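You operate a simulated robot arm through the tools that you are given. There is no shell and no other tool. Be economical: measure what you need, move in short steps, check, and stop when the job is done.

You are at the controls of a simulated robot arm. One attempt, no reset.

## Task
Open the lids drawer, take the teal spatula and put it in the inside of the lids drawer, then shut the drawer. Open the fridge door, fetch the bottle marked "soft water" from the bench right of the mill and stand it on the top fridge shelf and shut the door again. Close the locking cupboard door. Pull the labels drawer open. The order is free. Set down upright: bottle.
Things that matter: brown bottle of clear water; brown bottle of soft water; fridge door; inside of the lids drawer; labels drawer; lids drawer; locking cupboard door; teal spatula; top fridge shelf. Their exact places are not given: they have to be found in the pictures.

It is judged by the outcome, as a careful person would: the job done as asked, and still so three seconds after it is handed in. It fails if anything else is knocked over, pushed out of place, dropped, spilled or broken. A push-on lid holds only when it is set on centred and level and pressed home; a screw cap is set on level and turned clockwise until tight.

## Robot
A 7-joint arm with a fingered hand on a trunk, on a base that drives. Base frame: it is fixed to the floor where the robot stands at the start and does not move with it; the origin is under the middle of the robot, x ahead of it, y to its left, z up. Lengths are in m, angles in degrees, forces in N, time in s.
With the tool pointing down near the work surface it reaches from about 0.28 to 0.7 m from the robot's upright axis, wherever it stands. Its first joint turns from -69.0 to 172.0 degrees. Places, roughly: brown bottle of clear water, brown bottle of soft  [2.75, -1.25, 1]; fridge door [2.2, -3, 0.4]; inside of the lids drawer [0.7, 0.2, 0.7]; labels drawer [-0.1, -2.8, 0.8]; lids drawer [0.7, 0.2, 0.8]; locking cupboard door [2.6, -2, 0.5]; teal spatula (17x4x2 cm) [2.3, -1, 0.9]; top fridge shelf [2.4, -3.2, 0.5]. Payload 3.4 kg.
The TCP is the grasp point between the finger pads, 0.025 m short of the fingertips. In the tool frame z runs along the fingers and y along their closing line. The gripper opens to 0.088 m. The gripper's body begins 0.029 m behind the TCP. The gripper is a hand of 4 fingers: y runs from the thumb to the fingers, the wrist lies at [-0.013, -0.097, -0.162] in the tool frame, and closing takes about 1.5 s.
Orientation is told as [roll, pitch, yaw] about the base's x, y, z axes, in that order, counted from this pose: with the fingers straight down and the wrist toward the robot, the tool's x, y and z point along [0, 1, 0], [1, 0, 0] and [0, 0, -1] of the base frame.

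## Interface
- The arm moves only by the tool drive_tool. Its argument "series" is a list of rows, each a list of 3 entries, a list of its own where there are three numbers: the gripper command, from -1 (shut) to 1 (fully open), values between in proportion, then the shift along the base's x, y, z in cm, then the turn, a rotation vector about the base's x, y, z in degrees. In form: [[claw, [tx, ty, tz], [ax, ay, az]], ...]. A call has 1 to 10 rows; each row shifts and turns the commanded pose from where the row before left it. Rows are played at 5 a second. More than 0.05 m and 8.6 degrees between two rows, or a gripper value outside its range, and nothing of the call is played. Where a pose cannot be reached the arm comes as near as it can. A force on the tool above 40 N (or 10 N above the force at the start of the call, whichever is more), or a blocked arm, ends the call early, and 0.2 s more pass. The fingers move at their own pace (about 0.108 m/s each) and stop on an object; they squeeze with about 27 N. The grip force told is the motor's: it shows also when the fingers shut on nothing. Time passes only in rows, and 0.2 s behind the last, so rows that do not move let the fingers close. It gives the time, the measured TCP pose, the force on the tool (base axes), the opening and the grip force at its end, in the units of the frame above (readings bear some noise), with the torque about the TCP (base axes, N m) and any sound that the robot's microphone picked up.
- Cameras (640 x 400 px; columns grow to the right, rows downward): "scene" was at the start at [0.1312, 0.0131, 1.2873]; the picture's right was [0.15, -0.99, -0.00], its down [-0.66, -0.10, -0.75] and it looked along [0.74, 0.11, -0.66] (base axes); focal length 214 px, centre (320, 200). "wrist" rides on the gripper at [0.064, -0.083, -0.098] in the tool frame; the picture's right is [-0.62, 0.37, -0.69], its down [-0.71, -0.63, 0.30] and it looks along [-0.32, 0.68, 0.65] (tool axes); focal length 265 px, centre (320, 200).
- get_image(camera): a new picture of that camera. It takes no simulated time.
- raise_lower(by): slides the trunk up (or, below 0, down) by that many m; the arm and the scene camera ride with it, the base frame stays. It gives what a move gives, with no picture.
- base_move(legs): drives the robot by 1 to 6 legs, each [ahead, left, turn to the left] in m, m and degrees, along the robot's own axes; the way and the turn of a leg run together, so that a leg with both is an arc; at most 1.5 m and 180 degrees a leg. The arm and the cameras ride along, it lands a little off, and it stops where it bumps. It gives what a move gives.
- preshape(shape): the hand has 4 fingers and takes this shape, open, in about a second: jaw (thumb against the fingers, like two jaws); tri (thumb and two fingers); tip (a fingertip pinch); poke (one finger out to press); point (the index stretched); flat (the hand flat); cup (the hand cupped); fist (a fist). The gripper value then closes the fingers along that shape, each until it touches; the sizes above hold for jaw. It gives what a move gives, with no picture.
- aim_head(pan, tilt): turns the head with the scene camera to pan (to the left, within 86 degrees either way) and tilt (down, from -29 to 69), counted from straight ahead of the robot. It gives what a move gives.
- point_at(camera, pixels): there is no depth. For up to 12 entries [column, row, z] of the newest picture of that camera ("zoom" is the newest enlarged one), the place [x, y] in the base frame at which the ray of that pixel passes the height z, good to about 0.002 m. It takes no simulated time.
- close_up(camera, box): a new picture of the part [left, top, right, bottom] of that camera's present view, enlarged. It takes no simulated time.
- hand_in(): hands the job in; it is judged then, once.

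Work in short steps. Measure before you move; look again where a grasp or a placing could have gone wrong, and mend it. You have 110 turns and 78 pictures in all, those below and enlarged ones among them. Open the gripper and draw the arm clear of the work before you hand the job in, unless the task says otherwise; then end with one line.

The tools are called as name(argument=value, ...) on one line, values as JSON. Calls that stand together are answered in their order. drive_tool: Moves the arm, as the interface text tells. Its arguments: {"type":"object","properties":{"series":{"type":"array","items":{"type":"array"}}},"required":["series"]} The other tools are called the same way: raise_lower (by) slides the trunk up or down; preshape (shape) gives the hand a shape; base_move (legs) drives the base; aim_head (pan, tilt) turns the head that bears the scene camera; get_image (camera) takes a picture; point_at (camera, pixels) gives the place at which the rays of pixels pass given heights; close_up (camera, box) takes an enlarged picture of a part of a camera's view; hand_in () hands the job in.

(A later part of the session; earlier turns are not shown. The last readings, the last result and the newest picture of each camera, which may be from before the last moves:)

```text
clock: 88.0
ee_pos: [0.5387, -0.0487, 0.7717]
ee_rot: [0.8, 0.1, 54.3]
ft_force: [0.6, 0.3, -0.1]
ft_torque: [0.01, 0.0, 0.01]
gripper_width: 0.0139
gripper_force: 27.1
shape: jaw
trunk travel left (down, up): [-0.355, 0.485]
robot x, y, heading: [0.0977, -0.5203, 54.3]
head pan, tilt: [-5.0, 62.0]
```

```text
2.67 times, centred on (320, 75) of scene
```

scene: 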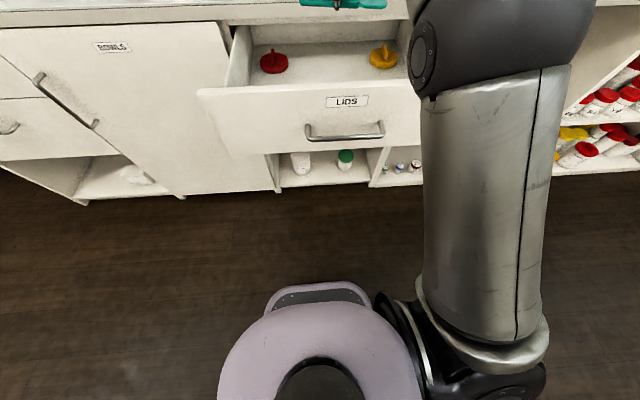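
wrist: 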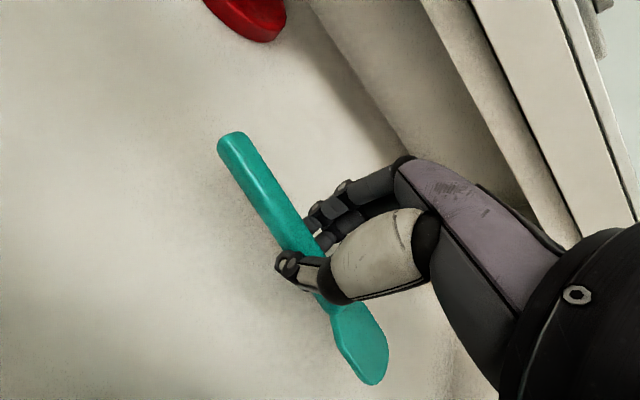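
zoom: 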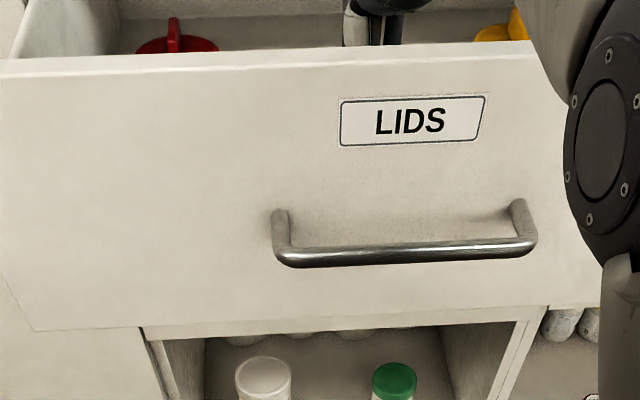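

No contact yet at 0.772. I continue in 5 mm steps until force shows.

drive_tool(series=[[-1, [0, 0, -0.7], [0, 0, 0]], [-1, [0, 0, -0.7], [0, 0, 0]], [-1, [0, 0, -0.5], [0, 0, 0]], [-1, [0, 0, -0.5], [0, 0, 0]], [-1, [0, 0, 0], [0, 0, 0]]])

```text
clock: 89.2
ee_pos: [0.5384, -0.0499, 0.7483]
ee_rot: [0.8, 0.1, 54.4]
ft_force: [0.7, 0.7, 0.0]
ft_torque: [0.02, -0.02, 0.01]
gripper_width: 0.0137
gripper_force: 27.2
shape: jaw
trunk travel left (down, up): [-0.355, 0.485]
robot x, y, heading: [0.0956, -0.5204, 54.7]
head pan, tilt: [-5.0, 62.0]
```

drive_tool(series=[[-1, [0, 0, -0.5], [0, 0, 0]], [-1, [0, 0, -0.5], [0, 0, 0]], [-1, [0, 0, -0.4], [0, 0, 0]], [-1, [0, 0, -0.4], [0, 0, 0]], [-1, [0, 0, 0], [0, 0, 0]]])

get_image(camera="wrist")

```text
clock: 90.1
ee_pos: [0.5393, -0.0488, 0.7456]
ee_rot: [0.9, -1.5, 54.3]
ft_force: [0.5, 0.4, 17.1]
ft_torque: [-0.03, 0.06, 0.04]
gripper_width: 0.0148
gripper_force: 27.3
shape: jaw
trunk travel left (down, up): [-0.355, 0.485]
robot x, y, heading: [0.0935, -0.5226, 54.5]
head pan, tilt: [-5.0, 62.0]
stopped in row 4: the force on the tool passed its limit (the readings are from after the stop); the commanded pose is now the measured one
```

```text
46 pictures are left
```

wrist: 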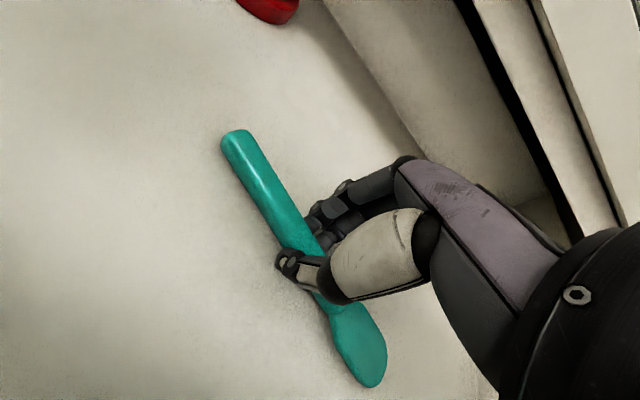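

The spatula touches the drawer floor (17 N at z 0.7456). I ease, open partly, and lift straight out.

drive_tool(series=[[-1, [0, 0, 0.2], [0, 0, 0]], [0, [0, 0, 0], [0, 0, 0]], [0, [0, 0, 0], [0, 0, 0]], [0, [0, 0, 0], [0, 0, 0]], [0, [0, 0, 0], [0, 0, 0]], [0, [0, 0, 3], [0, 0, 0]], [0, [0, 0, 4], [0, 0, 0]], [0, [0, 0, 4], [0, 0, 0]], [0, [0, 0, 0], [0, 0, 0]]])

raise_lower(by=0.3)

get_image(camera="wrist")

```text
clock: 92.1
ee_pos: [0.5394, -0.048, 0.8511]
ee_rot: [0.8, -0.9, 54.2]
ft_force: [-0.2, 0.2, 0.5]
ft_torque: [0.0, 0.0, -0.02]
gripper_width: 0.044
gripper_force: 0.0
shape: jaw
trunk travel left (down, up): [-0.355, 0.485]
robot x, y, heading: [0.0974, -0.5229, 54.6]
head pan, tilt: [-5.0, 62.0]
```

```text
clock: 95.1
ee_pos: [0.5401, -0.0475, 1.1514]
ee_rot: [0.8, -0.9, 54.2]
ft_force: [0.4, -0.5, 0.3]
ft_torque: [0.0, -0.04, 0.05]
gripper_width: 0.0434
gripper_force: 0.1
shape: jaw
trunk travel left (down, up): [-0.655, 0.185]
robot x, y, heading: [0.0972, -0.5208, 54.6]
head pan, tilt: [-5.0, 62.0]
```

```text
45 pictures are left
```

wrist: 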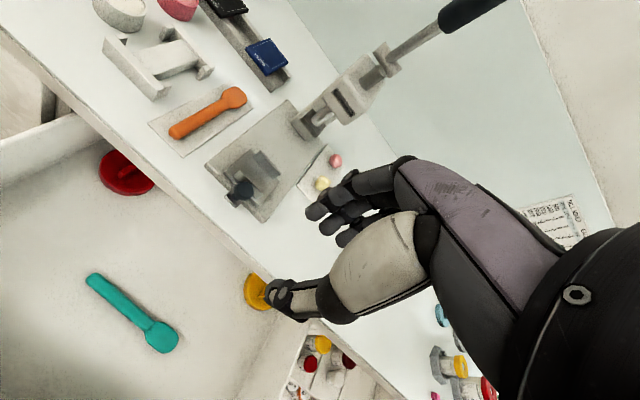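

The spatula lies in the drawer between the lids. I back away, close the hand, and pitch it level to push the drawer shut.

base_move(legs=[[-0.42, 0, -0.6]])

drive_tool(series=[[-1, [0, 0, 0], [6.88, -5, 0]], [-1, [0, 0, 0], [6.88, -5, 0]], [-1, [0, 0, 0], [6.88, -5, 0]], [-1, [0, 0, 0], [6.88, -5, 0]], [-1, [0, 0, 0], [6.88, -5, 0]], [-1, [0, 0, 0], [6.88, -5, 0]], [-1, [0, 0, 0], [6.88, -5, 0]], [-1, [0, 0, 0], [6.88, -5, 0]], [-1, [0, 0, 0], [6.88, -5, 0]], [-1, [0, 0, 0], [6.88, -5, 0]]])

raise_lower(by=-0.32)

aim_head(pan=-8, tilt=45)

get_image(camera="scene")

```text
clock: 97.7
ee_pos: [0.3047, -0.3913, 1.1522]
ee_rot: [0.9, -0.9, 53.2]
ft_force: [0.6, -0.4, -0.1]
ft_torque: [0.01, -0.02, -0.01]
gripper_width: 0.0438
gripper_force: 0.2
shape: jaw
trunk travel left (down, up): [-0.655, 0.185]
robot x, y, heading: [-0.1465, -0.8578, 53.5]
head pan, tilt: [-5.0, 62.0]
```

```text
clock: 99.9
ee_pos: [0.3058, -0.3919, 1.1509]
ee_rot: [10.7, -85.9, 44.1]
ft_force: [0.7, -1.1, -0.8]
ft_torque: [0.03, -0.02, 0.0]
gripper_width: 0.0001
gripper_force: 26.7
shape: jaw
trunk travel left (down, up): [-0.655, 0.185]
robot x, y, heading: [-0.1486, -0.8556, 53.1]
head pan, tilt: [-5.0, 62.0]
```

```text
clock: 103.1
ee_pos: [0.304, -0.3922, 0.8325]
ee_rot: [10.9, -85.9, 43.9]
ft_force: [-0.7, -0.1, -0.3]
ft_torque: [0.0, -0.01, -0.02]
gripper_width: 0.0
gripper_force: 27.1
shape: jaw
trunk travel left (down, up): [-0.335, 0.505]
robot x, y, heading: [-0.1455, -0.856, 53.5]
head pan, tilt: [-5.0, 62.0]
```

```text
clock: 103.9
ee_pos: [0.306, -0.3911, 0.8317]
ee_rot: [10.9, -85.9, 43.9]
ft_force: [-0.5, -1.0, 0.1]
ft_torque: [-0.01, 0.0, -0.01]
gripper_width: 0.0
gripper_force: 26.7
shape: jaw
trunk travel left (down, up): [-0.335, 0.505]
robot x, y, heading: [-0.1484, -0.8567, 53.4]
head pan, tilt: [-8.0, 45.0]
```

```text
44 pictures are left
```

scene: 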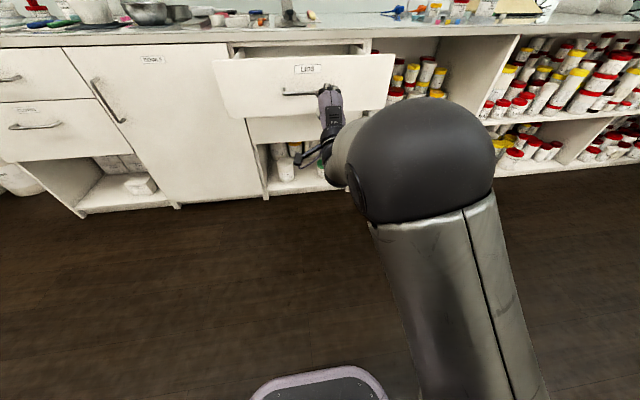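

Fingertips are about 24 cm from the drawer front. I drive forward 0.46 m, then finish the push gently with the arm.

base_move(legs=[[0.46, 0, 0.6]])

drive_tool(series=[[-1, [0.6, 0.8, 0], [0, 0, 0]], [-1, [0.6, 0.8, 0], [0, 0, 0]], [-1, [0.6, 0.8, 0], [0, 0, 0]], [-1, [0.6, 0.8, 0], [0, 0, 0]], [-1, [0.6, 0.8, 0], [0, 0, 0]], [-1, [0.6, 0.8, 0], [0, 0, 0]], [-1, [0.6, 0.8, 0], [0, 0, 0]], [-1, [0.6, 0.8, 0], [0, 0, 0]]])

get_image(camera="scene")

```text
clock: 106.6
ee_pos: [0.5658, -0.0143, 0.8323]
ee_rot: [10.9, -86.0, 44.9]
ft_force: [-0.1, 0.5, 0.6]
ft_torque: [0.0, 0.0, -0.01]
gripper_width: 0.0
gripper_force: 26.9
shape: jaw
trunk travel left (down, up): [-0.335, 0.505]
robot x, y, heading: [0.1196, -0.4869, 54.6]
head pan, tilt: [-8.0, 45.0]
```

```text
clock: 107.7
ee_pos: [0.586, 0.015, 0.832]
ee_rot: [10.5, -86.2, 45.4]
ft_force: [-17.4, -26.5, -1.8]
ft_torque: [-0.08, 0.07, -0.02]
gripper_width: 0.0001
gripper_force: 26.9
shape: jaw
trunk travel left (down, up): [-0.335, 0.505]
robot x, y, heading: [0.1212, -0.4877, 54.3]
head pan, tilt: [-8.0, 45.0]
stopped in row 5: the force on the tool passed its limit (the readings are from after the stop); the commanded pose is now the measured one
```

```text
43 pictures are left
```

scene: 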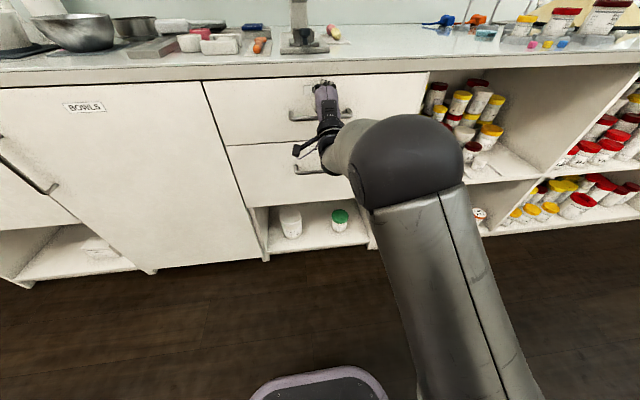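

The drawer is shut flush. I back off, turn round toward the opposite bench with the labels drawer, and look.

base_move(legs=[[-0.6, 0, 0], [0, 0, -179], [0, 1.0, 0]])

aim_head(pan=0, tilt=25)

get_image(camera="scene")

```text
clock: 123.1
ee_pos: [0.0891, -2.0509, 0.8288]
ee_rot: [9.6, -85.8, -133.7]
ft_force: [0.4, 0.0, -0.1]
ft_torque: [0.04, -0.01, -0.03]
gripper_width: 0.0
gripper_force: 26.6
shape: jaw
trunk travel left (down, up): [-0.335, 0.505]
robot x, y, heading: [0.5523, -1.5424, -125.4]
head pan, tilt: [-8.0, 45.0]
```

```text
clock: 124.0
ee_pos: [0.089, -2.0504, 0.8277]
ee_rot: [9.6, -85.7, -133.7]
ft_force: [0.0, -0.7, 0.1]
ft_torque: [-0.01, -0.03, 0.0]
gripper_width: 0.0
gripper_force: 26.7
shape: jaw
trunk travel left (down, up): [-0.335, 0.505]
robot x, y, heading: [0.5552, -1.5425, -125.6]
head pan, tilt: [0.0, 25.0]
```

```text
42 pictures are left
```

scene: 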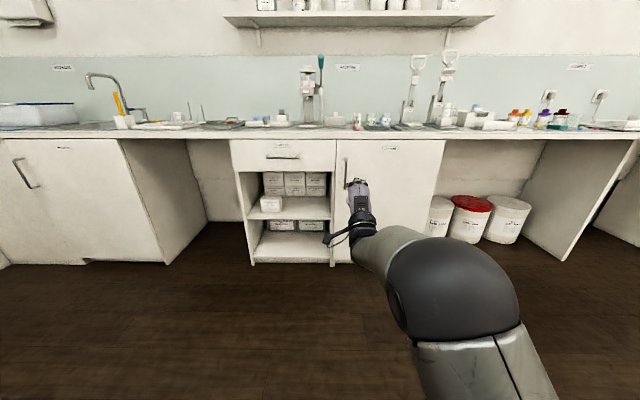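

The drawer with handle at (283,156) is likely labels. I enlarge to read it and measure.

close_up(camera="scene", box=[220, 120, 380, 220])

point_at(camera="zoom", pixels=[[182, 147, 0.78], [315, 146, 0.78], [20, 66, 0.9], [600, 66, 0.9], [182, 147, 0.77], [315, 146, 0.77], [182, 147, 0.8], [315, 146, 0.8]])

```text
4.00 times, centred on (300, 170) of scene
```

zoom: 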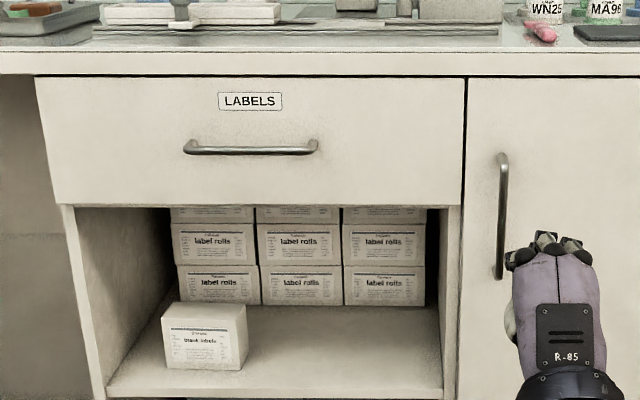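

```text
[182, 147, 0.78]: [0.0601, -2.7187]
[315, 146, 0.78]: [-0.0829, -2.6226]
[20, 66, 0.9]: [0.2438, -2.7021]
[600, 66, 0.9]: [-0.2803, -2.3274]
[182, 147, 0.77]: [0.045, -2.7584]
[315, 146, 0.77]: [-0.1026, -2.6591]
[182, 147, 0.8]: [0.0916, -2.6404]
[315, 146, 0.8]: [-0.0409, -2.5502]
```

It reads LABELS. I shift left and forward, open the hand, level it, and remeasure from nearer.

base_move(legs=[[0.33, 0.278, -0.5]])

drive_tool(series=[[1, [0, 0, -2], [-3.2, 2.35, -1]], [1, [0, 0, -2.7], [0, 0, 0]], [1, [0, 0, 0], [0, 0, 0]], [1, [0, 0, 0], [0, 0, 0]], [1, [0, 0, 0], [0, 0, 0]], [1, [0, 0, 0], [0, 0, 0]]])

get_image(camera="scene")

```text
clock: 126.6
ee_pos: [0.111, -2.4823, 0.8285]
ee_rot: [9.7, -85.7, -134.6]
ft_force: [-0.3, -0.3, -0.5]
ft_torque: [0.0, -0.02, -0.01]
gripper_width: 0.0
gripper_force: 27.1
shape: jaw
trunk travel left (down, up): [-0.335, 0.505]
robot x, y, heading: [0.5891, -1.9821, -126.4]
head pan, tilt: [0.0, 25.0]
```

```text
clock: 128.0
ee_pos: [0.1095, -2.48, 0.7808]
ee_rot: [69.5, -89.3, 164.5]
ft_force: [-0.4, -0.3, -0.8]
ft_torque: [0.04, 0.02, 0.0]
gripper_width: 0.0878
gripper_force: 0.1
shape: jaw
trunk travel left (down, up): [-0.335, 0.505]
robot x, y, heading: [0.5903, -1.9826, -126.4]
head pan, tilt: [0.0, 25.0]
```

```text
40 pictures are left
```

scene: 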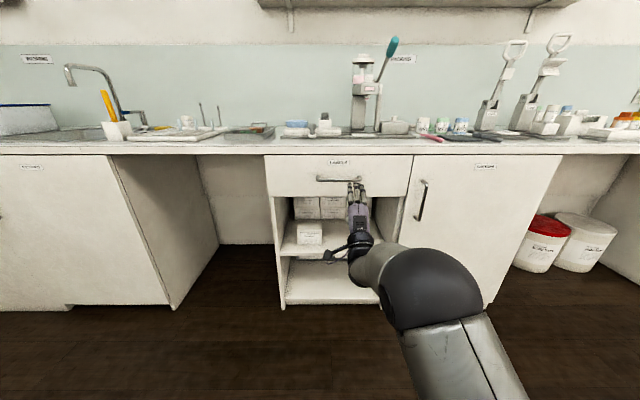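

I enlarge the handle from this nearer spot to triangulate it.

close_up(camera="scene", box=[260, 130, 420, 230])

point_at(camera="scene", pixels=[[317, 179, 0.78], [360, 179, 0.78], [317, 179, 0.79], [360, 179, 0.79], [338, 179, 0.77], [338, 179, 0.78], [338, 179, 0.79], [338, 179, 0.8]])

```text
4.00 times, centred on (340, 180) of scene
```

zoom: 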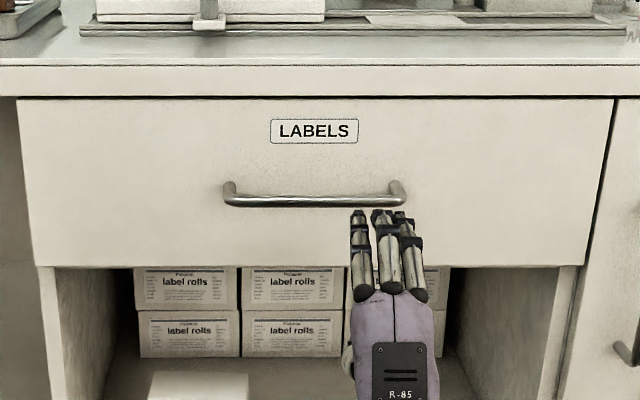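

```text
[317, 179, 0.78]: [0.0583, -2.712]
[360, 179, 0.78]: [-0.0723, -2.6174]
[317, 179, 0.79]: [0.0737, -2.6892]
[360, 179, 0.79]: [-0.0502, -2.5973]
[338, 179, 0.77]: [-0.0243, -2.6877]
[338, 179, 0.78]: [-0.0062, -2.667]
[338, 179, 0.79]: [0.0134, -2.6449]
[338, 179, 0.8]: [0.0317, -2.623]
```

The handle centre is (-0.004,-2.658,0.783), 21 cm ahead of the TCP. I drive 17 cm by base and then finish by arm.

base_move(legs=[[0.17, 0.013, 0]])

```text
clock: 129.5
ee_pos: [0.011, -2.6287, 0.7816]
ee_rot: [68.5, -89.3, 165.1]
ft_force: [-0.1, 0.7, 0.0]
ft_torque: [0.0, 0.01, 0.0]
gripper_width: 0.0878
gripper_force: 0.0
shape: jaw
trunk travel left (down, up): [-0.335, 0.505]
robot x, y, heading: [0.4887, -2.1286, -126.6]
head pan, tilt: [0.0, 25.0]
```

3 cm remain. I advance and close on the bar.

drive_tool(series=[[1, [-0.95, -1.3, 0.1], [0, 0, 0]], [1, [-0.95, -1.3, 0], [0, 0, 0]], [-1, [0, 0, 0], [0, 0, 0]], [-1, [0, 0, 0], [0, 0, 0]], [-1, [0, 0, 0], [0, 0, 0]], [-1, [0, 0, 0], [0, 0, 0]], [-1, [0, 0, 0], [0, 0, 0]], [-1, [0, 0, 0], [0, 0, 0]], [-1, [0, 0, 0], [0, 0, 0]], [-1, [0, 0, 0], [0, 0, 0]]])

```text
clock: 131.7
ee_pos: [-0.0103, -2.6559, 0.782]
ee_rot: [55.8, -89.2, 178.0]
ft_force: [1.6, -0.9, -10.3]
ft_torque: [-0.07, 0.01, -0.02]
gripper_width: 0.0
gripper_force: 27.9
shape: jaw
trunk travel left (down, up): [-0.335, 0.505]
robot x, y, heading: [0.4936, -2.1293, -127.0]
head pan, tilt: [0.0, 25.0]
```

The reading shows width 0 but some force; I check whether the bar is in the hand.

close_up(camera="scene", box=[260, 130, 420, 230])

```text
4.00 times, centred on (340, 180) of scene
```

zoom: 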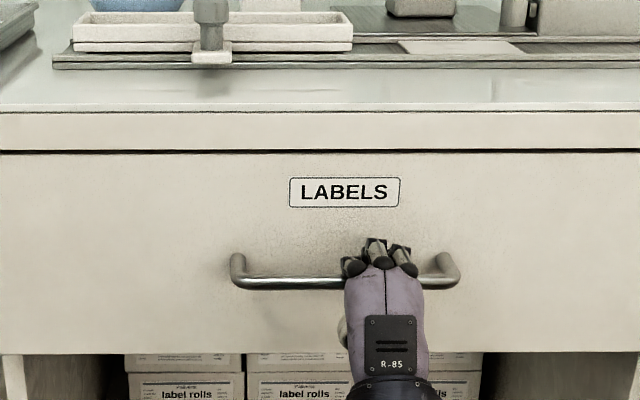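

The fingers wrap over the bar. I try a short 6 cm pull by base and check.

base_move(legs=[[-0.06, 0, 0]])

close_up(camera="scene", box=[260, 130, 420, 230])

```text
clock: 132.7
ee_pos: [0.0253, -2.6079, 0.7825]
ee_rot: [58.1, -89.2, 175.7]
ft_force: [1.7, -0.3, -10.9]
ft_torque: [-0.04, -0.02, 0.02]
gripper_width: 0.0
gripper_force: 26.8
shape: jaw
trunk travel left (down, up): [-0.335, 0.505]
robot x, y, heading: [0.5298, -2.086, -127.0]
head pan, tilt: [0.0, 25.0]
```

```text
4.00 times, centred on (340, 180) of scene
```

zoom: 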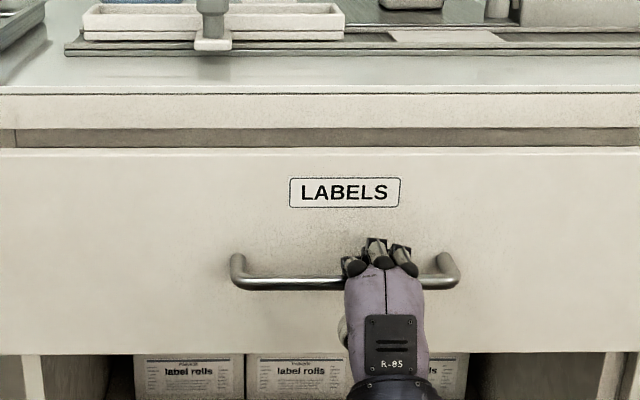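

The drawer follows. I pull it another 20 cm, release, and back off.

base_move(legs=[[-0.2, 0, 0]])

drive_tool(series=[[1, [0, 0, 0], [0, 0, 0]], [1, [0, 0, 0], [0, 0, 0]], [1, [0, 0, 0], [0, 0, 0]], [1, [0, 0, 0], [0, 0, 0]], [1, [0, 0, 0], [0, 0, 0]], [1, [0, 0, 0], [0, 0, 0]]])

base_move(legs=[[-0.35, 0, 0]])

get_image(camera="scene")

```text
clock: 134.3
ee_pos: [0.1487, -2.4439, 0.7824]
ee_rot: [58.3, -89.1, 175.4]
ft_force: [-4.9, 2.8, -10.3]
ft_torque: [0.0, 0.06, 0.01]
gripper_width: 0.0
gripper_force: 27.4
shape: jaw
trunk travel left (down, up): [-0.335, 0.505]
robot x, y, heading: [0.65, -1.9231, -126.8]
head pan, tilt: [0.0, 25.0]
```

```text
clock: 135.7
ee_pos: [0.1498, -2.4439, 0.7838]
ee_rot: [62.9, -89.2, 170.7]
ft_force: [0.7, 0.7, -0.1]
ft_torque: [0.03, 0.03, 0.01]
gripper_width: 0.0878
gripper_force: 0.1
shape: jaw
trunk travel left (down, up): [-0.335, 0.505]
robot x, y, heading: [0.6514, -1.919, -126.8]
head pan, tilt: [0.0, 25.0]
```

```text
clock: 138.0
ee_pos: [0.3669, -2.1654, 0.785]
ee_rot: [63.6, -89.2, 170.8]
ft_force: [-0.4, 0.0, 0.3]
ft_torque: [0.02, 0.0, -0.03]
gripper_width: 0.0878
gripper_force: 0.2
shape: jaw
trunk travel left (down, up): [-0.335, 0.505]
robot x, y, heading: [0.8579, -1.6339, -125.7]
head pan, tilt: [0.0, 25.0]
```

```text
36 pictures are left
```

scene: 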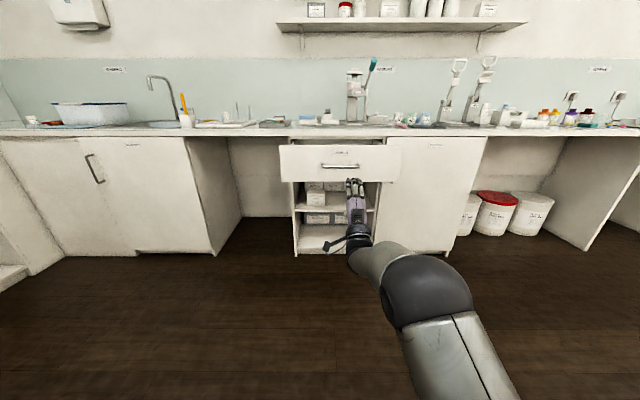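

The labels drawer is open. I turn left 90° to face the far wall with the fridge and cupboard.

base_move(legs=[[0, 0, 89.7], [0.4, 0, 0]])

aim_head(pan=0, tilt=30)

get_image(camera="scene")

```text
clock: 144.3
ee_pos: [1.7244, -2.3358, 0.7828]
ee_rot: [62.6, -89.2, -96.6]
ft_force: [0.7, -0.2, 0.0]
ft_torque: [0.02, 0.01, 0.0]
gripper_width: 0.0877
gripper_force: 0.1
shape: jaw
trunk travel left (down, up): [-0.335, 0.505]
robot x, y, heading: [1.1796, -1.8576, -34.1]
head pan, tilt: [0.0, 25.0]
```

```text
clock: 145.0
ee_pos: [1.723, -2.3348, 0.7836]
ee_rot: [62.8, -89.1, -96.8]
ft_force: [-0.8, 0.3, -0.6]
ft_torque: [-0.02, 0.0, 0.02]
gripper_width: 0.0877
gripper_force: 0.0
shape: jaw
trunk travel left (down, up): [-0.335, 0.505]
robot x, y, heading: [1.1782, -1.8549, -34.2]
head pan, tilt: [0.0, 30.0]
```

```text
35 pictures are left
```

scene: 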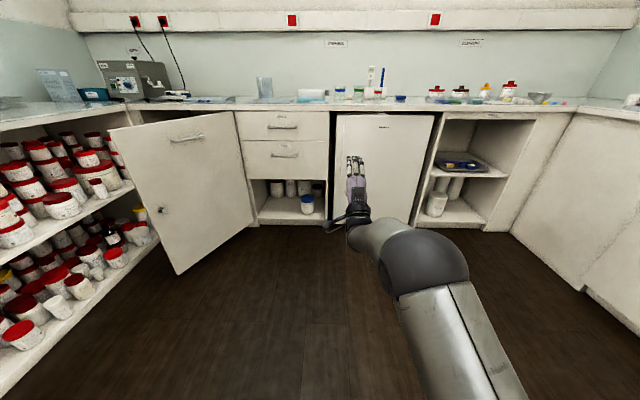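

The locking cupboard door stands open at left (free edge near (178,272)); the fridge door is probably at (335–433,115–220). I enlarge and measure both.

close_up(camera="scene", box=[320, 95, 480, 235])

point_at(camera="scene", pixels=[[110, 128, 0.86], [178, 274, 0.1], [253, 222, 0.1], [236, 112, 0.86], [336, 114, 0.86], [433, 114, 0.86], [188, 138, 0.8], [300, 106, 0.9]])

```text
2.86 times, centred on (400, 165) of scene
```

zoom: 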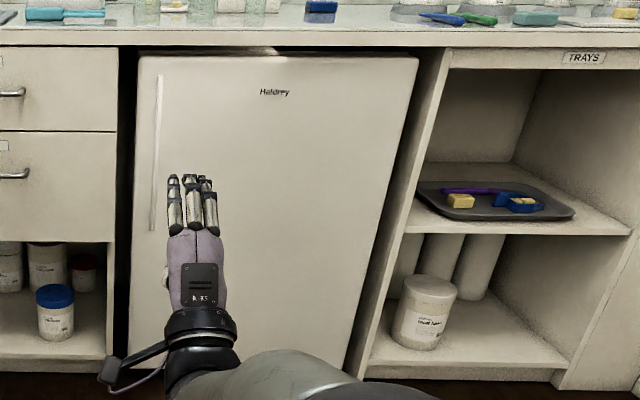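

```text
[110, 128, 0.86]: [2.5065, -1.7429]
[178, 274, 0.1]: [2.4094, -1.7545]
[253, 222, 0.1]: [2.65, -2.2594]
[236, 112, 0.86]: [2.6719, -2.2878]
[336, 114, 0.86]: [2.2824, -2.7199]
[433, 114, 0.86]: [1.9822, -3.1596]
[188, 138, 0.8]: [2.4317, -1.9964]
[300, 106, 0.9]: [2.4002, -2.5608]
```

The fridge handle is a vertical strip at the left edge of its door, hinge right. First I close the cupboard: make a closed hand, lower it below the handle, and stand square in front of the open door.

base_move(legs=[[0, 0, -1.8], [0, 0.84, 0]])

drive_tool(series=[[-1, [0, 0, 0], [0, 0, 0]], [-1, [0, 0, 0], [0, 0, 0]], [-1, [0, 0, 0], [0, 0, 0]], [-1, [0, 0, 0], [0, 0, 0]], [-1, [0, 0, 0], [0, 0, 0]], [-1, [0, 0, 0], [0, 0, 0]]])

raise_lower(by=-0.15)

get_image(camera="scene")

```text
clock: 149.8
ee_pos: [2.197, -1.6797, 0.7834]
ee_rot: [63.0, -89.2, -98.7]
ft_force: [0.2, 0.1, 0.3]
ft_torque: [-0.01, 0.0, 0.01]
gripper_width: 0.0879
gripper_force: 0.1
shape: jaw
trunk travel left (down, up): [-0.335, 0.505]
robot x, y, heading: [1.6672, -1.1868, -36.0]
head pan, tilt: [0.0, 30.0]
```

```text
clock: 151.2
ee_pos: [2.1982, -1.6808, 0.7834]
ee_rot: [63.1, -89.2, -98.6]
ft_force: [0.7, 0.3, 0.0]
ft_torque: [0.01, -0.02, 0.01]
gripper_width: 0.0002
gripper_force: 27.2
shape: jaw
trunk travel left (down, up): [-0.335, 0.505]
robot x, y, heading: [1.666, -1.1867, -36.1]
head pan, tilt: [0.0, 30.0]
```

```text
clock: 152.9
ee_pos: [2.1982, -1.6803, 0.6337]
ee_rot: [63.4, -89.2, -99.2]
ft_force: [0.2, 0.1, -0.5]
ft_torque: [0.02, -0.01, 0.03]
gripper_width: 0.0001
gripper_force: 26.8
shape: jaw
trunk travel left (down, up): [-0.185, 0.655]
robot x, y, heading: [1.6709, -1.1858, -36.0]
head pan, tilt: [0.0, 30.0]
```

```text
33 pictures are left
```

scene: 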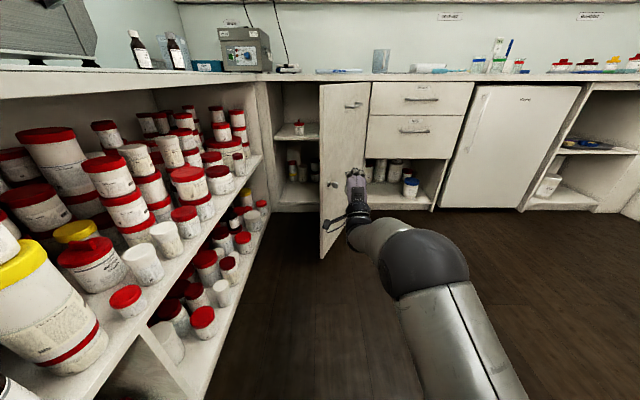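

The door's free edge is at column 320 and the hand is in front of its face. I measure the edge from here.

point_at(camera="scene", pixels=[[320, 257, 0.1], [320, 86, 0.86], [367, 198, 0.1], [371, 82, 0.86], [353, 104, 0.78]])

```text
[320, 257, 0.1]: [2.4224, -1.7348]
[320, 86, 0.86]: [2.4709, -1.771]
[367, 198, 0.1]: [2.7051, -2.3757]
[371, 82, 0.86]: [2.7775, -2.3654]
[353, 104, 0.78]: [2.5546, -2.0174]
```

I drive forward 0.56 m pushing the door, staying 6 cm off the free edge, then look.

base_move(legs=[[0.56, 0, 0]])

get_image(camera="scene")

```text
clock: 156.1
ee_pos: [2.6503, -2.0013, 0.634]
ee_rot: [63.0, -89.2, -98.2]
ft_force: [0.5, -1.0, -0.2]
ft_torque: [0.0, 0.05, 0.02]
gripper_width: 0.0
gripper_force: 27.3
shape: jaw
trunk travel left (down, up): [-0.185, 0.655]
robot x, y, heading: [2.118, -1.513, -35.8]
head pan, tilt: [0.0, 30.0]
```

```text
32 pictures are left
```

scene: 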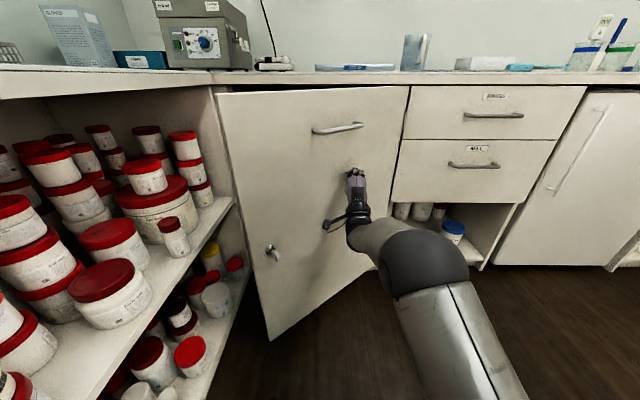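

Almost closed. I drive a further 6 cm and finish with the arm, drifting toward the free edge.

base_move(legs=[[0.06, 0, 0]])

drive_tool(series=[[-1, [1.3, -0.5, 0], [0, 0, 0]], [-1, [1.3, -0.5, 0], [0, 0, 0]], [-1, [1.1, -0.6, 0], [0, 0, 0]], [-1, [1.0, -0.7, 0], [0, 0, 0]], [-1, [0.8, -0.6, 0], [0, 0, 0]], [-1, [0.8, -0.6, 0], [0, 0, 0]]])

get_image(camera="scene")

```text
clock: 157.1
ee_pos: [2.6994, -2.0344, 0.6333]
ee_rot: [62.6, -89.1, -97.7]
ft_force: [-0.8, 0.8, -0.5]
ft_torque: [0.02, 0.0, -0.03]
gripper_width: 0.0001
gripper_force: 27.4
shape: jaw
trunk travel left (down, up): [-0.185, 0.655]
robot x, y, heading: [2.1651, -1.5471, -35.5]
head pan, tilt: [0.0, 30.0]
```

```text
clock: 158.5
ee_pos: [2.762, -2.0691, 0.6321]
ee_rot: [59.8, -89.2, -95.0]
ft_force: [-0.4, -0.6, -0.4]
ft_torque: [-0.01, 0.01, -0.01]
gripper_width: 0.0002
gripper_force: 27.1
shape: jaw
trunk travel left (down, up): [-0.185, 0.655]
robot x, y, heading: [2.1629, -1.546, -35.5]
head pan, tilt: [0.0, 30.0]
```

```text
31 pictures are left
```

scene: 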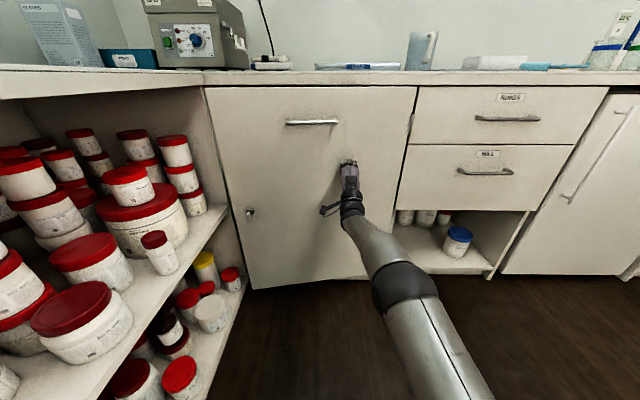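

It looks nearly shut, but no force yet. I press on until it stops.

drive_tool(series=[[-1, [0.65, -0.45, 0], [0, 0, 0]], [-1, [0.65, -0.45, 0], [0, 0, 0]], [-1, [0.65, -0.45, 0], [0, 0, 0]], [-1, [0.65, -0.45, 0], [0, 0, 0]], [-1, [0.65, -0.45, 0], [0, 0, 0]], [-1, [0.65, -0.45, 0], [0, 0, 0]]])

close_up(camera="scene", box=[180, 60, 440, 300])

```text
clock: 159.9
ee_pos: [2.7705, -2.0793, 0.6348]
ee_rot: [62.4, -89.1, -97.6]
ft_force: [0.2, 0.0, -0.3]
ft_torque: [-0.02, -0.01, 0.02]
gripper_width: 0.0
gripper_force: 26.9
shape: jaw
out of reach, approached as far as the arm can: row 2, 3, 4, 5, 6
trunk travel left (down, up): [-0.185, 0.655]
robot x, y, heading: [2.1636, -1.5438, -35.5]
head pan, tilt: [0.0, 30.0]
```

```text
1.67 times, centred on (310, 180) of scene
```

zoom: 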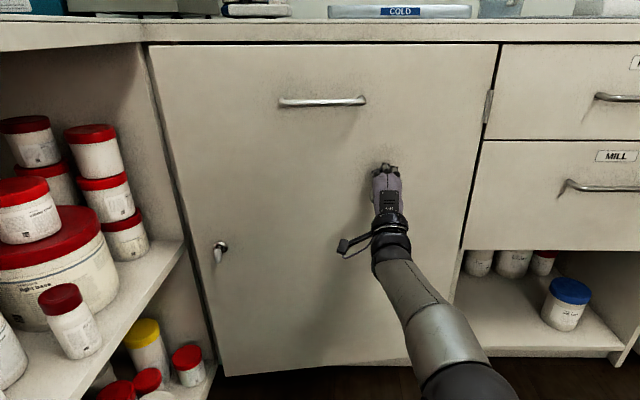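

The arm is at full reach; I press on with a small base move.

base_move(legs=[[0.04, 0.0, 0]])

drive_tool(series=[[-1, [0, 0, 0], [0, 0, 0]]])

close_up(camera="scene", box=[180, 60, 440, 300])

```text
clock: 160.8
ee_pos: [2.7961, -2.0953, 0.6366]
ee_rot: [131.7, -88.9, -166.8]
ft_force: [-14.3, 10.2, -1.9]
ft_torque: [0.0, 0.0, -0.04]
gripper_width: 0.0
gripper_force: 26.7
shape: jaw
trunk travel left (down, up): [-0.185, 0.655]
robot x, y, heading: [2.1929, -1.5647, -35.6]
head pan, tilt: [0.0, 30.0]
stopped in leg 1: the force on the tool passed its limit (the readings are from after the stop); the commanded pose is now the measured one
```

```text
clock: 161.2
ee_pos: [2.7957, -2.0967, 0.6358]
ee_rot: [131.0, -89.0, -166.1]
ft_force: [-16.1, 9.9, -0.7]
ft_torque: [0.02, 0.03, -0.04]
gripper_width: 0.0
gripper_force: 27.0
shape: jaw
trunk travel left (down, up): [-0.185, 0.655]
robot x, y, heading: [2.1954, -1.5653, -35.9]
head pan, tilt: [0.0, 30.0]
```

```text
1.67 times, centred on (310, 180) of scene
```

zoom: 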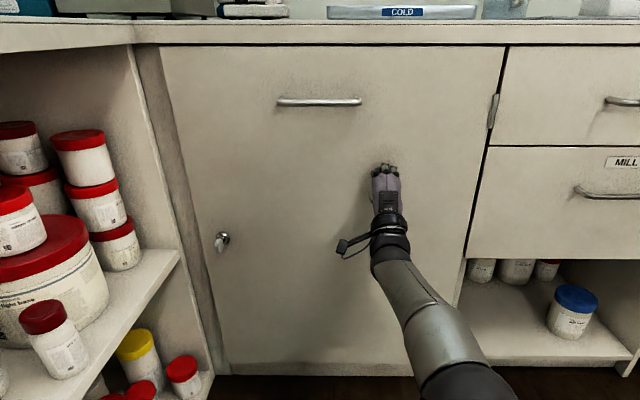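

The cupboard door is shut against 18 N of resistance. I back off and roll the hand 90° so that it can grip the fridge's vertical handle, opening it too.

base_move(legs=[[-0.45, 0, 0]])

raise_lower(by=0.15)

drive_tool(series=[[1, [-2, 1.5, 0], [-6.88, 5, 0]], [1, [-2, 1.5, 0], [-6.88, 5, 0]], [1, [-2, 1.5, 0], [-6.88, 5, 0]], [1, [-2, 1.5, 0], [-6.88, 5, 0]], [1, [0, 0, 0], [-6.88, 5, 0]], [1, [0, 0, 0], [-6.88, 5, 0]], [1, [0, 0, 0], [-6.88, 5, 0]], [1, [0, 0, 0], [-6.88, 5, 0]], [1, [0, 0, 0], [-6.88, 5, 0]], [1, [0, 0, 0], [-6.88, 5, 0]]])

```text
clock: 163.9
ee_pos: [2.4354, -1.8335, 0.6348]
ee_rot: [121.4, -89.1, -156.1]
ft_force: [-0.4, 0.4, 1.0]
ft_torque: [0.03, 0.03, 0.01]
gripper_width: 0.0003
gripper_force: 26.9
shape: jaw
trunk travel left (down, up): [-0.185, 0.655]
robot x, y, heading: [1.8283, -1.3044, -35.4]
head pan, tilt: [0.0, 30.0]
```

```text
clock: 165.7
ee_pos: [2.4343, -1.832, 0.7861]
ee_rot: [120.6, -89.1, -155.4]
ft_force: [0.3, 0.6, 0.3]
ft_torque: [0.0, -0.04, -0.03]
gripper_width: 0.0001
gripper_force: 27.1
shape: jaw
trunk travel left (down, up): [-0.335, 0.505]
robot x, y, heading: [1.8268, -1.3085, -35.2]
head pan, tilt: [0.0, 30.0]
```

```text
clock: 167.9
ee_pos: [2.3549, -1.7718, 0.7843]
ee_rot: [-88.7, -5.6, 54.4]
ft_force: [-0.4, 0.0, 0.0]
ft_torque: [0.02, 0.02, 0.03]
gripper_width: 0.0875
gripper_force: 0.0
shape: jaw
trunk travel left (down, up): [-0.335, 0.505]
robot x, y, heading: [1.8269, -1.3114, -35.2]
head pan, tilt: [0.0, 30.0]
```

The roll works. I finish it, move right in front of the fridge and look at its handle.

drive_tool(series=[[1, [0, 0, 0], [-4.4, 3.2, 0]], [1, [0, 0, 0], [0, 0, 0]]])

base_move(legs=[[-0.2, 0, -0.6], [0, -0.86, 0]])

get_image(camera="scene")

```text
clock: 168.5
ee_pos: [2.3553, -1.7724, 0.7842]
ee_rot: [-88.7, -0.3, 54.5]
ft_force: [-0.9, 0.1, -0.1]
ft_torque: [-0.02, 0.01, -0.04]
gripper_width: 0.0876
gripper_force: 0.1
shape: jaw
trunk travel left (down, up): [-0.335, 0.505]
robot x, y, heading: [1.8288, -1.3035, -35.2]
head pan, tilt: [0.0, 30.0]
```

```text
clock: 174.2
ee_pos: [1.6865, -2.358, 0.7849]
ee_rot: [-88.8, -0.3, 53.7]
ft_force: [0.2, -0.2, 0.1]
ft_torque: [-0.02, 0.02, -0.02]
gripper_width: 0.0878
gripper_force: 0.1
shape: jaw
trunk travel left (down, up): [-0.335, 0.505]
robot x, y, heading: [1.167, -1.885, -36.1]
head pan, tilt: [0.0, 30.0]
```

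```text
28 pictures are left
```

scene: 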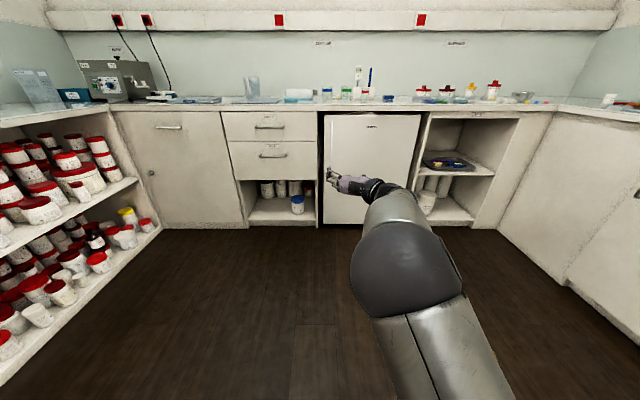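

The fridge door spans columns 322–420. I enlarge its handle.

close_up(camera="scene", box=[305, 100, 385, 150])

point_at(camera="zoom", pixels=[[215, 150, 0.82], [215, 150, 0.8], [207, 350, 0.7], [207, 350, 0.72], [207, 350, 0.68]])

```text
8.00 times, centred on (345, 125) of scene
```

zoom: 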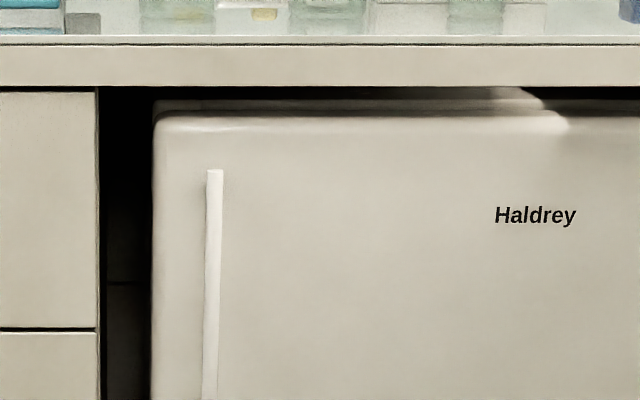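

```text
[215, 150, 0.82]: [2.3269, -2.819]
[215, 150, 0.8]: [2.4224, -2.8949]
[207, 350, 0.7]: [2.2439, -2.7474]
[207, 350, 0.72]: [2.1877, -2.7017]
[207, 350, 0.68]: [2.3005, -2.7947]
```

I use the wrist view for a second ray on the handle, and the floor line for the door plane.

get_image(camera="wrist")

point_at(camera="scene", pixels=[[324, 224, 0.03], [316, 224, 0.03], [250, 226, 0.03], [300, 103, 0.9], [400, 103, 0.9]])

```text
26 pictures are left
```

wrist: 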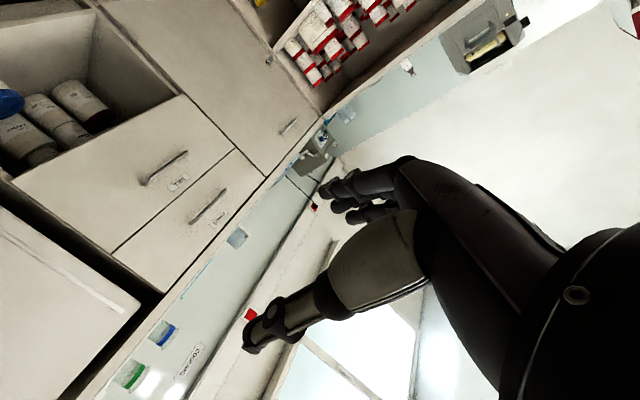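

```text
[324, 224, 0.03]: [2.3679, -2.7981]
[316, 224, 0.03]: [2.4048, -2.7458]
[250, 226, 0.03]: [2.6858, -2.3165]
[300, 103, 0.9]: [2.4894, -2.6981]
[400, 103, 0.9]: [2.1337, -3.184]
```

I intersect the rays of the handle's top end: wrist (120,309) and zoom (214,170).

point_at(camera="wrist", pixels=[[121, 309, 0.78], [121, 309, 0.8], [121, 309, 0.82], [40, 250, 0.7], [40, 250, 0.66]])

point_at(camera="zoom", pixels=[[214, 170, 0.78], [214, 170, 0.8], [214, 170, 0.82], [214, 170, 0.84], [165, 118, 0.84], [165, 118, 0.86]])

```text
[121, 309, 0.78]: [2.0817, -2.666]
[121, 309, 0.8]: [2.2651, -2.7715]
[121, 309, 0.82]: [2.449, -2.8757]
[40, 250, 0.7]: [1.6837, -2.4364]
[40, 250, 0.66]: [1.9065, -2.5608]
```

```text
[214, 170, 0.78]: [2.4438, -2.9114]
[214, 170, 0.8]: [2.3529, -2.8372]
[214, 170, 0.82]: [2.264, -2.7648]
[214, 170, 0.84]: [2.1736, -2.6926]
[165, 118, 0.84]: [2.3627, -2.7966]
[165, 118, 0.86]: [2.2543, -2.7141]
```

The handle top is at (2.324,-2.81,0.806), so the bar is at f=-0.907, l=-3.53, recessed under the bench top. I lower to z 0.70, narrow the jaw, and drive up to it.

raise_lower(by=-0.085)

drive_tool(series=[[0.5, [0.5, 0.7, 0], [0.0, 0, 0]], [0.5, [0, 0, 0], [0, 0, 0]], [0.5, [0, 0, 0], [0, 0, 0]]])

base_move(legs=[[0.69, 0, 0]])

get_image(camera="wrist")

```text
clock: 175.4
ee_pos: [1.6871, -2.3572, 0.6996]
ee_rot: [-88.6, -0.3, 53.7]
ft_force: [0.6, -0.5, 0.7]
ft_torque: [0.01, -0.02, 0.02]
gripper_width: 0.0878
gripper_force: 0.0
shape: jaw
trunk travel left (down, up): [-0.25, 0.59]
robot x, y, heading: [1.1664, -1.8814, -36.0]
head pan, tilt: [0.0, 30.0]
```

```text
clock: 176.2
ee_pos: [1.6899, -2.3534, 0.6999]
ee_rot: [-88.6, -0.5, 53.4]
ft_force: [-0.4, 0.4, -0.1]
ft_torque: [0.0, 0.03, 0.03]
gripper_width: 0.0663
gripper_force: 0.0
shape: jaw
trunk travel left (down, up): [-0.25, 0.59]
robot x, y, heading: [1.1678, -1.8813, -36.2]
head pan, tilt: [0.0, 30.0]
```

```text
clock: 180.0
ee_pos: [2.2439, -2.7726, 0.6996]
ee_rot: [-88.8, -0.6, 52.7]
ft_force: [0.0, 0.1, 0.0]
ft_torque: [0.02, 0.02, 0.0]
gripper_width: 0.0662
gripper_force: 0.0
shape: jaw
trunk travel left (down, up): [-0.25, 0.59]
robot x, y, heading: [1.7235, -2.297, -36.7]
head pan, tilt: [0.0, 30.0]
```

```text
25 pictures are left
```

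wrist: 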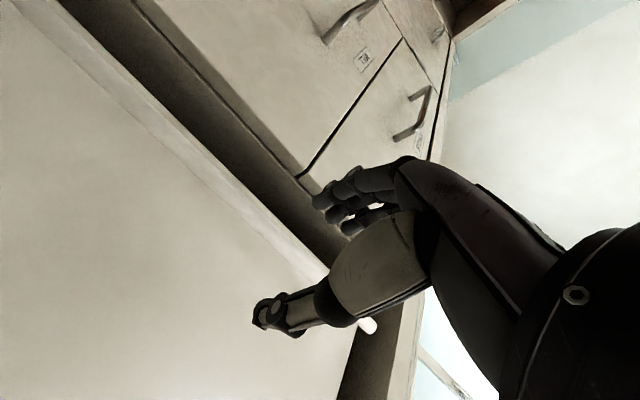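

I check the handle line from the wrist view near the hand's height.

point_at(camera="wrist", pixels=[[240, 213, 0.7], [240, 213, 0.72], [240, 213, 0.68], [300, 263, 0.74], [300, 263, 0.76], [180, 155, 0.66], [180, 155, 0.64]])

```text
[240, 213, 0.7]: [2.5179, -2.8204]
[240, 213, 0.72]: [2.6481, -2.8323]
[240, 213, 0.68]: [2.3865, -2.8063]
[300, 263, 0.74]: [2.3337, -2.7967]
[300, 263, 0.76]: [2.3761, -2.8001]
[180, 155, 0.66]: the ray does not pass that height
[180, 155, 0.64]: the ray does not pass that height
```

The bar is at f≈-0.897. I shift 2.7 cm left, then 7.5 cm forward and close.

drive_tool(series=[[0.5, [1.6, 2.2, 0], [0, 0, 1]], [0.5, [2.0, -1.5, 0], [0, 0, 0]], [0.5, [2.0, -1.5, 0], [0, 0, 0]], [0.5, [2.0, -1.4, 0], [0, 0, 0]], [-1, [0, 0, 0], [0, 0, 0]], [-1, [0, 0, 0], [0, 0, 0]], [-1, [0, 0, 0], [0, 0, 0]], [-1, [0, 0, 0], [0, 0, 0]], [-1, [0, 0, 0], [0, 0, 0]], [-1, [0, 0, 0], [0, 0, 0]]])

get_image(camera="wrist")

```text
clock: 181.1
ee_pos: [2.3186, -2.7847, 0.7022]
ee_rot: [-88.7, -0.6, 54.6]
ft_force: [-11.9, 11.2, -1.0]
ft_torque: [0.01, 0.06, -0.6]
gripper_width: 0.0536
gripper_force: 5.7
shape: jaw
trunk travel left (down, up): [-0.25, 0.59]
robot x, y, heading: [1.7247, -2.2984, -36.6]
head pan, tilt: [0.0, 30.0]
stopped in row 5: the force on the tool passed its limit (the readings are from after the stop); the commanded pose is now the measured one
```

```text
24 pictures are left
```

wrist: 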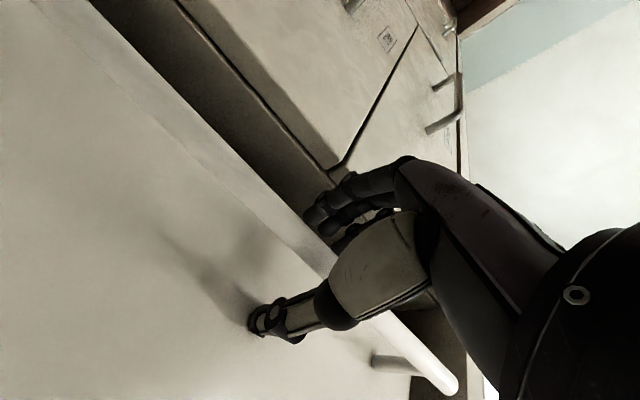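

The tips touched the door; the bar runs between thumb and fingers. I draw back 1 cm and close.

drive_tool(series=[[0.3, [-0.9, 0.6, 0], [0, 0, 0]], [-1, [0, 0, 0], [0, 0, 0]], [-1, [0, 0, 0], [0, 0, 0]], [-1, [0, 0, 0], [0, 0, 0]], [-1, [0, 0, 0], [0, 0, 0]], [-1, [0, 0, 0], [0, 0, 0]], [-1, [0, 0, 0], [0, 0, 0]], [-1, [0, 0, 0], [0, 0, 0]], [-1, [0, 0, 0], [0, 0, 0]]])

```text
clock: 183.1
ee_pos: [2.3094, -2.785, 0.6995]
ee_rot: [-88.5, -0.8, 54.2]
ft_force: [-8.9, -16.1, -2.0]
ft_torque: [0.01, -0.04, 0.13]
gripper_width: 0.005
gripper_force: 27.3
shape: jaw
trunk travel left (down, up): [-0.25, 0.59]
robot x, y, heading: [1.7222, -2.3032, -36.6]
head pan, tilt: [0.0, 30.0]
```

The bar is gripped (5 mm). I open the door along its arc (radius ≈0.5 m about the right hinge), turning the hand with it.

drive_tool(series=[[-1, [-1.95, 0.9, 0], [0, 0, 2.5]], [-1, [-1.84, 1.17, 0], [0, 0, 2.5]], [-1, [-1.9, 1.09, 0], [0, 0, 2.5]], [-1, [-1.93, 0.99, 0], [0, 0, 2.5]], [-1, [-1.98, 0.92, 0], [0, 0, 2.5]], [-1, [-2.02, 0.83, 0], [0, 0, 2.5]], [-1, [-2.05, 0.74, 0], [0, 0, 2.5]], [-1, [-2.08, 0.64, 0], [0, 0, 2.5]], [-1, [-2.1, 0.55, 0], [0, 0, 2.5]], [-1, [-2.14, 0.47, 0], [0, 0, 2.5]]])

get_image(camera="scene")

```text
clock: 184.8
ee_pos: [2.1657, -2.7221, 0.6986]
ee_rot: [-88.5, -0.5, 71.0]
ft_force: [-6.5, -22.7, -2.0]
ft_torque: [0.06, -0.02, 0.13]
gripper_width: 0.0073
gripper_force: 26.9
shape: jaw
trunk travel left (down, up): [-0.25, 0.59]
robot x, y, heading: [1.7234, -2.2963, -36.8]
head pan, tilt: [0.0, 30.0]
stopped in row 8: the force on the tool passed its limit (the readings are from after the stop); the commanded pose is now the measured one
```

```text
23 pictures are left
```

scene: 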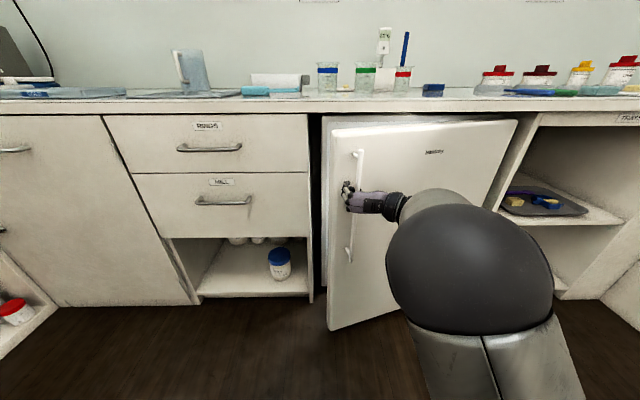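

The door is about 20° open; side force comes from being a little off the true arc. I relieve it by 7 mm and continue the arc.

drive_tool(series=[[-1, [-0.4, -0.6, 0], [0, 0, 0]], [-1, [-2.48, 0.6, 0], [0, 0, 3.1]], [-1, [-2.51, 0.4, 0], [0, 0, 3.1]], [-1, [-2.53, 0.3, 0], [0, 0, 3.1]], [-1, [-2.55, 0.1, 0], [0, 0, 3.1]], [-1, [-2.56, 0, 0], [0, 0, 3.1]], [-1, [-2.56, -0.2, 0], [0, 0, 3.1]], [-1, [-2.56, -0.3, 0], [0, 0, 3.1]], [-1, [-2.53, -0.4, 0], [0, 0, 3.1]]])

```text
clock: 186.8
ee_pos: [1.9618, -2.7152, 0.7017]
ee_rot: [-88.7, -0.4, 96.5]
ft_force: [-0.1, -2.9, -0.1]
ft_torque: [-0.02, -0.01, -0.01]
gripper_width: 0.0036
gripper_force: 27.1
shape: jaw
trunk travel left (down, up): [-0.25, 0.59]
robot x, y, heading: [1.7301, -2.2973, -36.8]
head pan, tilt: [0.0, 30.0]
```

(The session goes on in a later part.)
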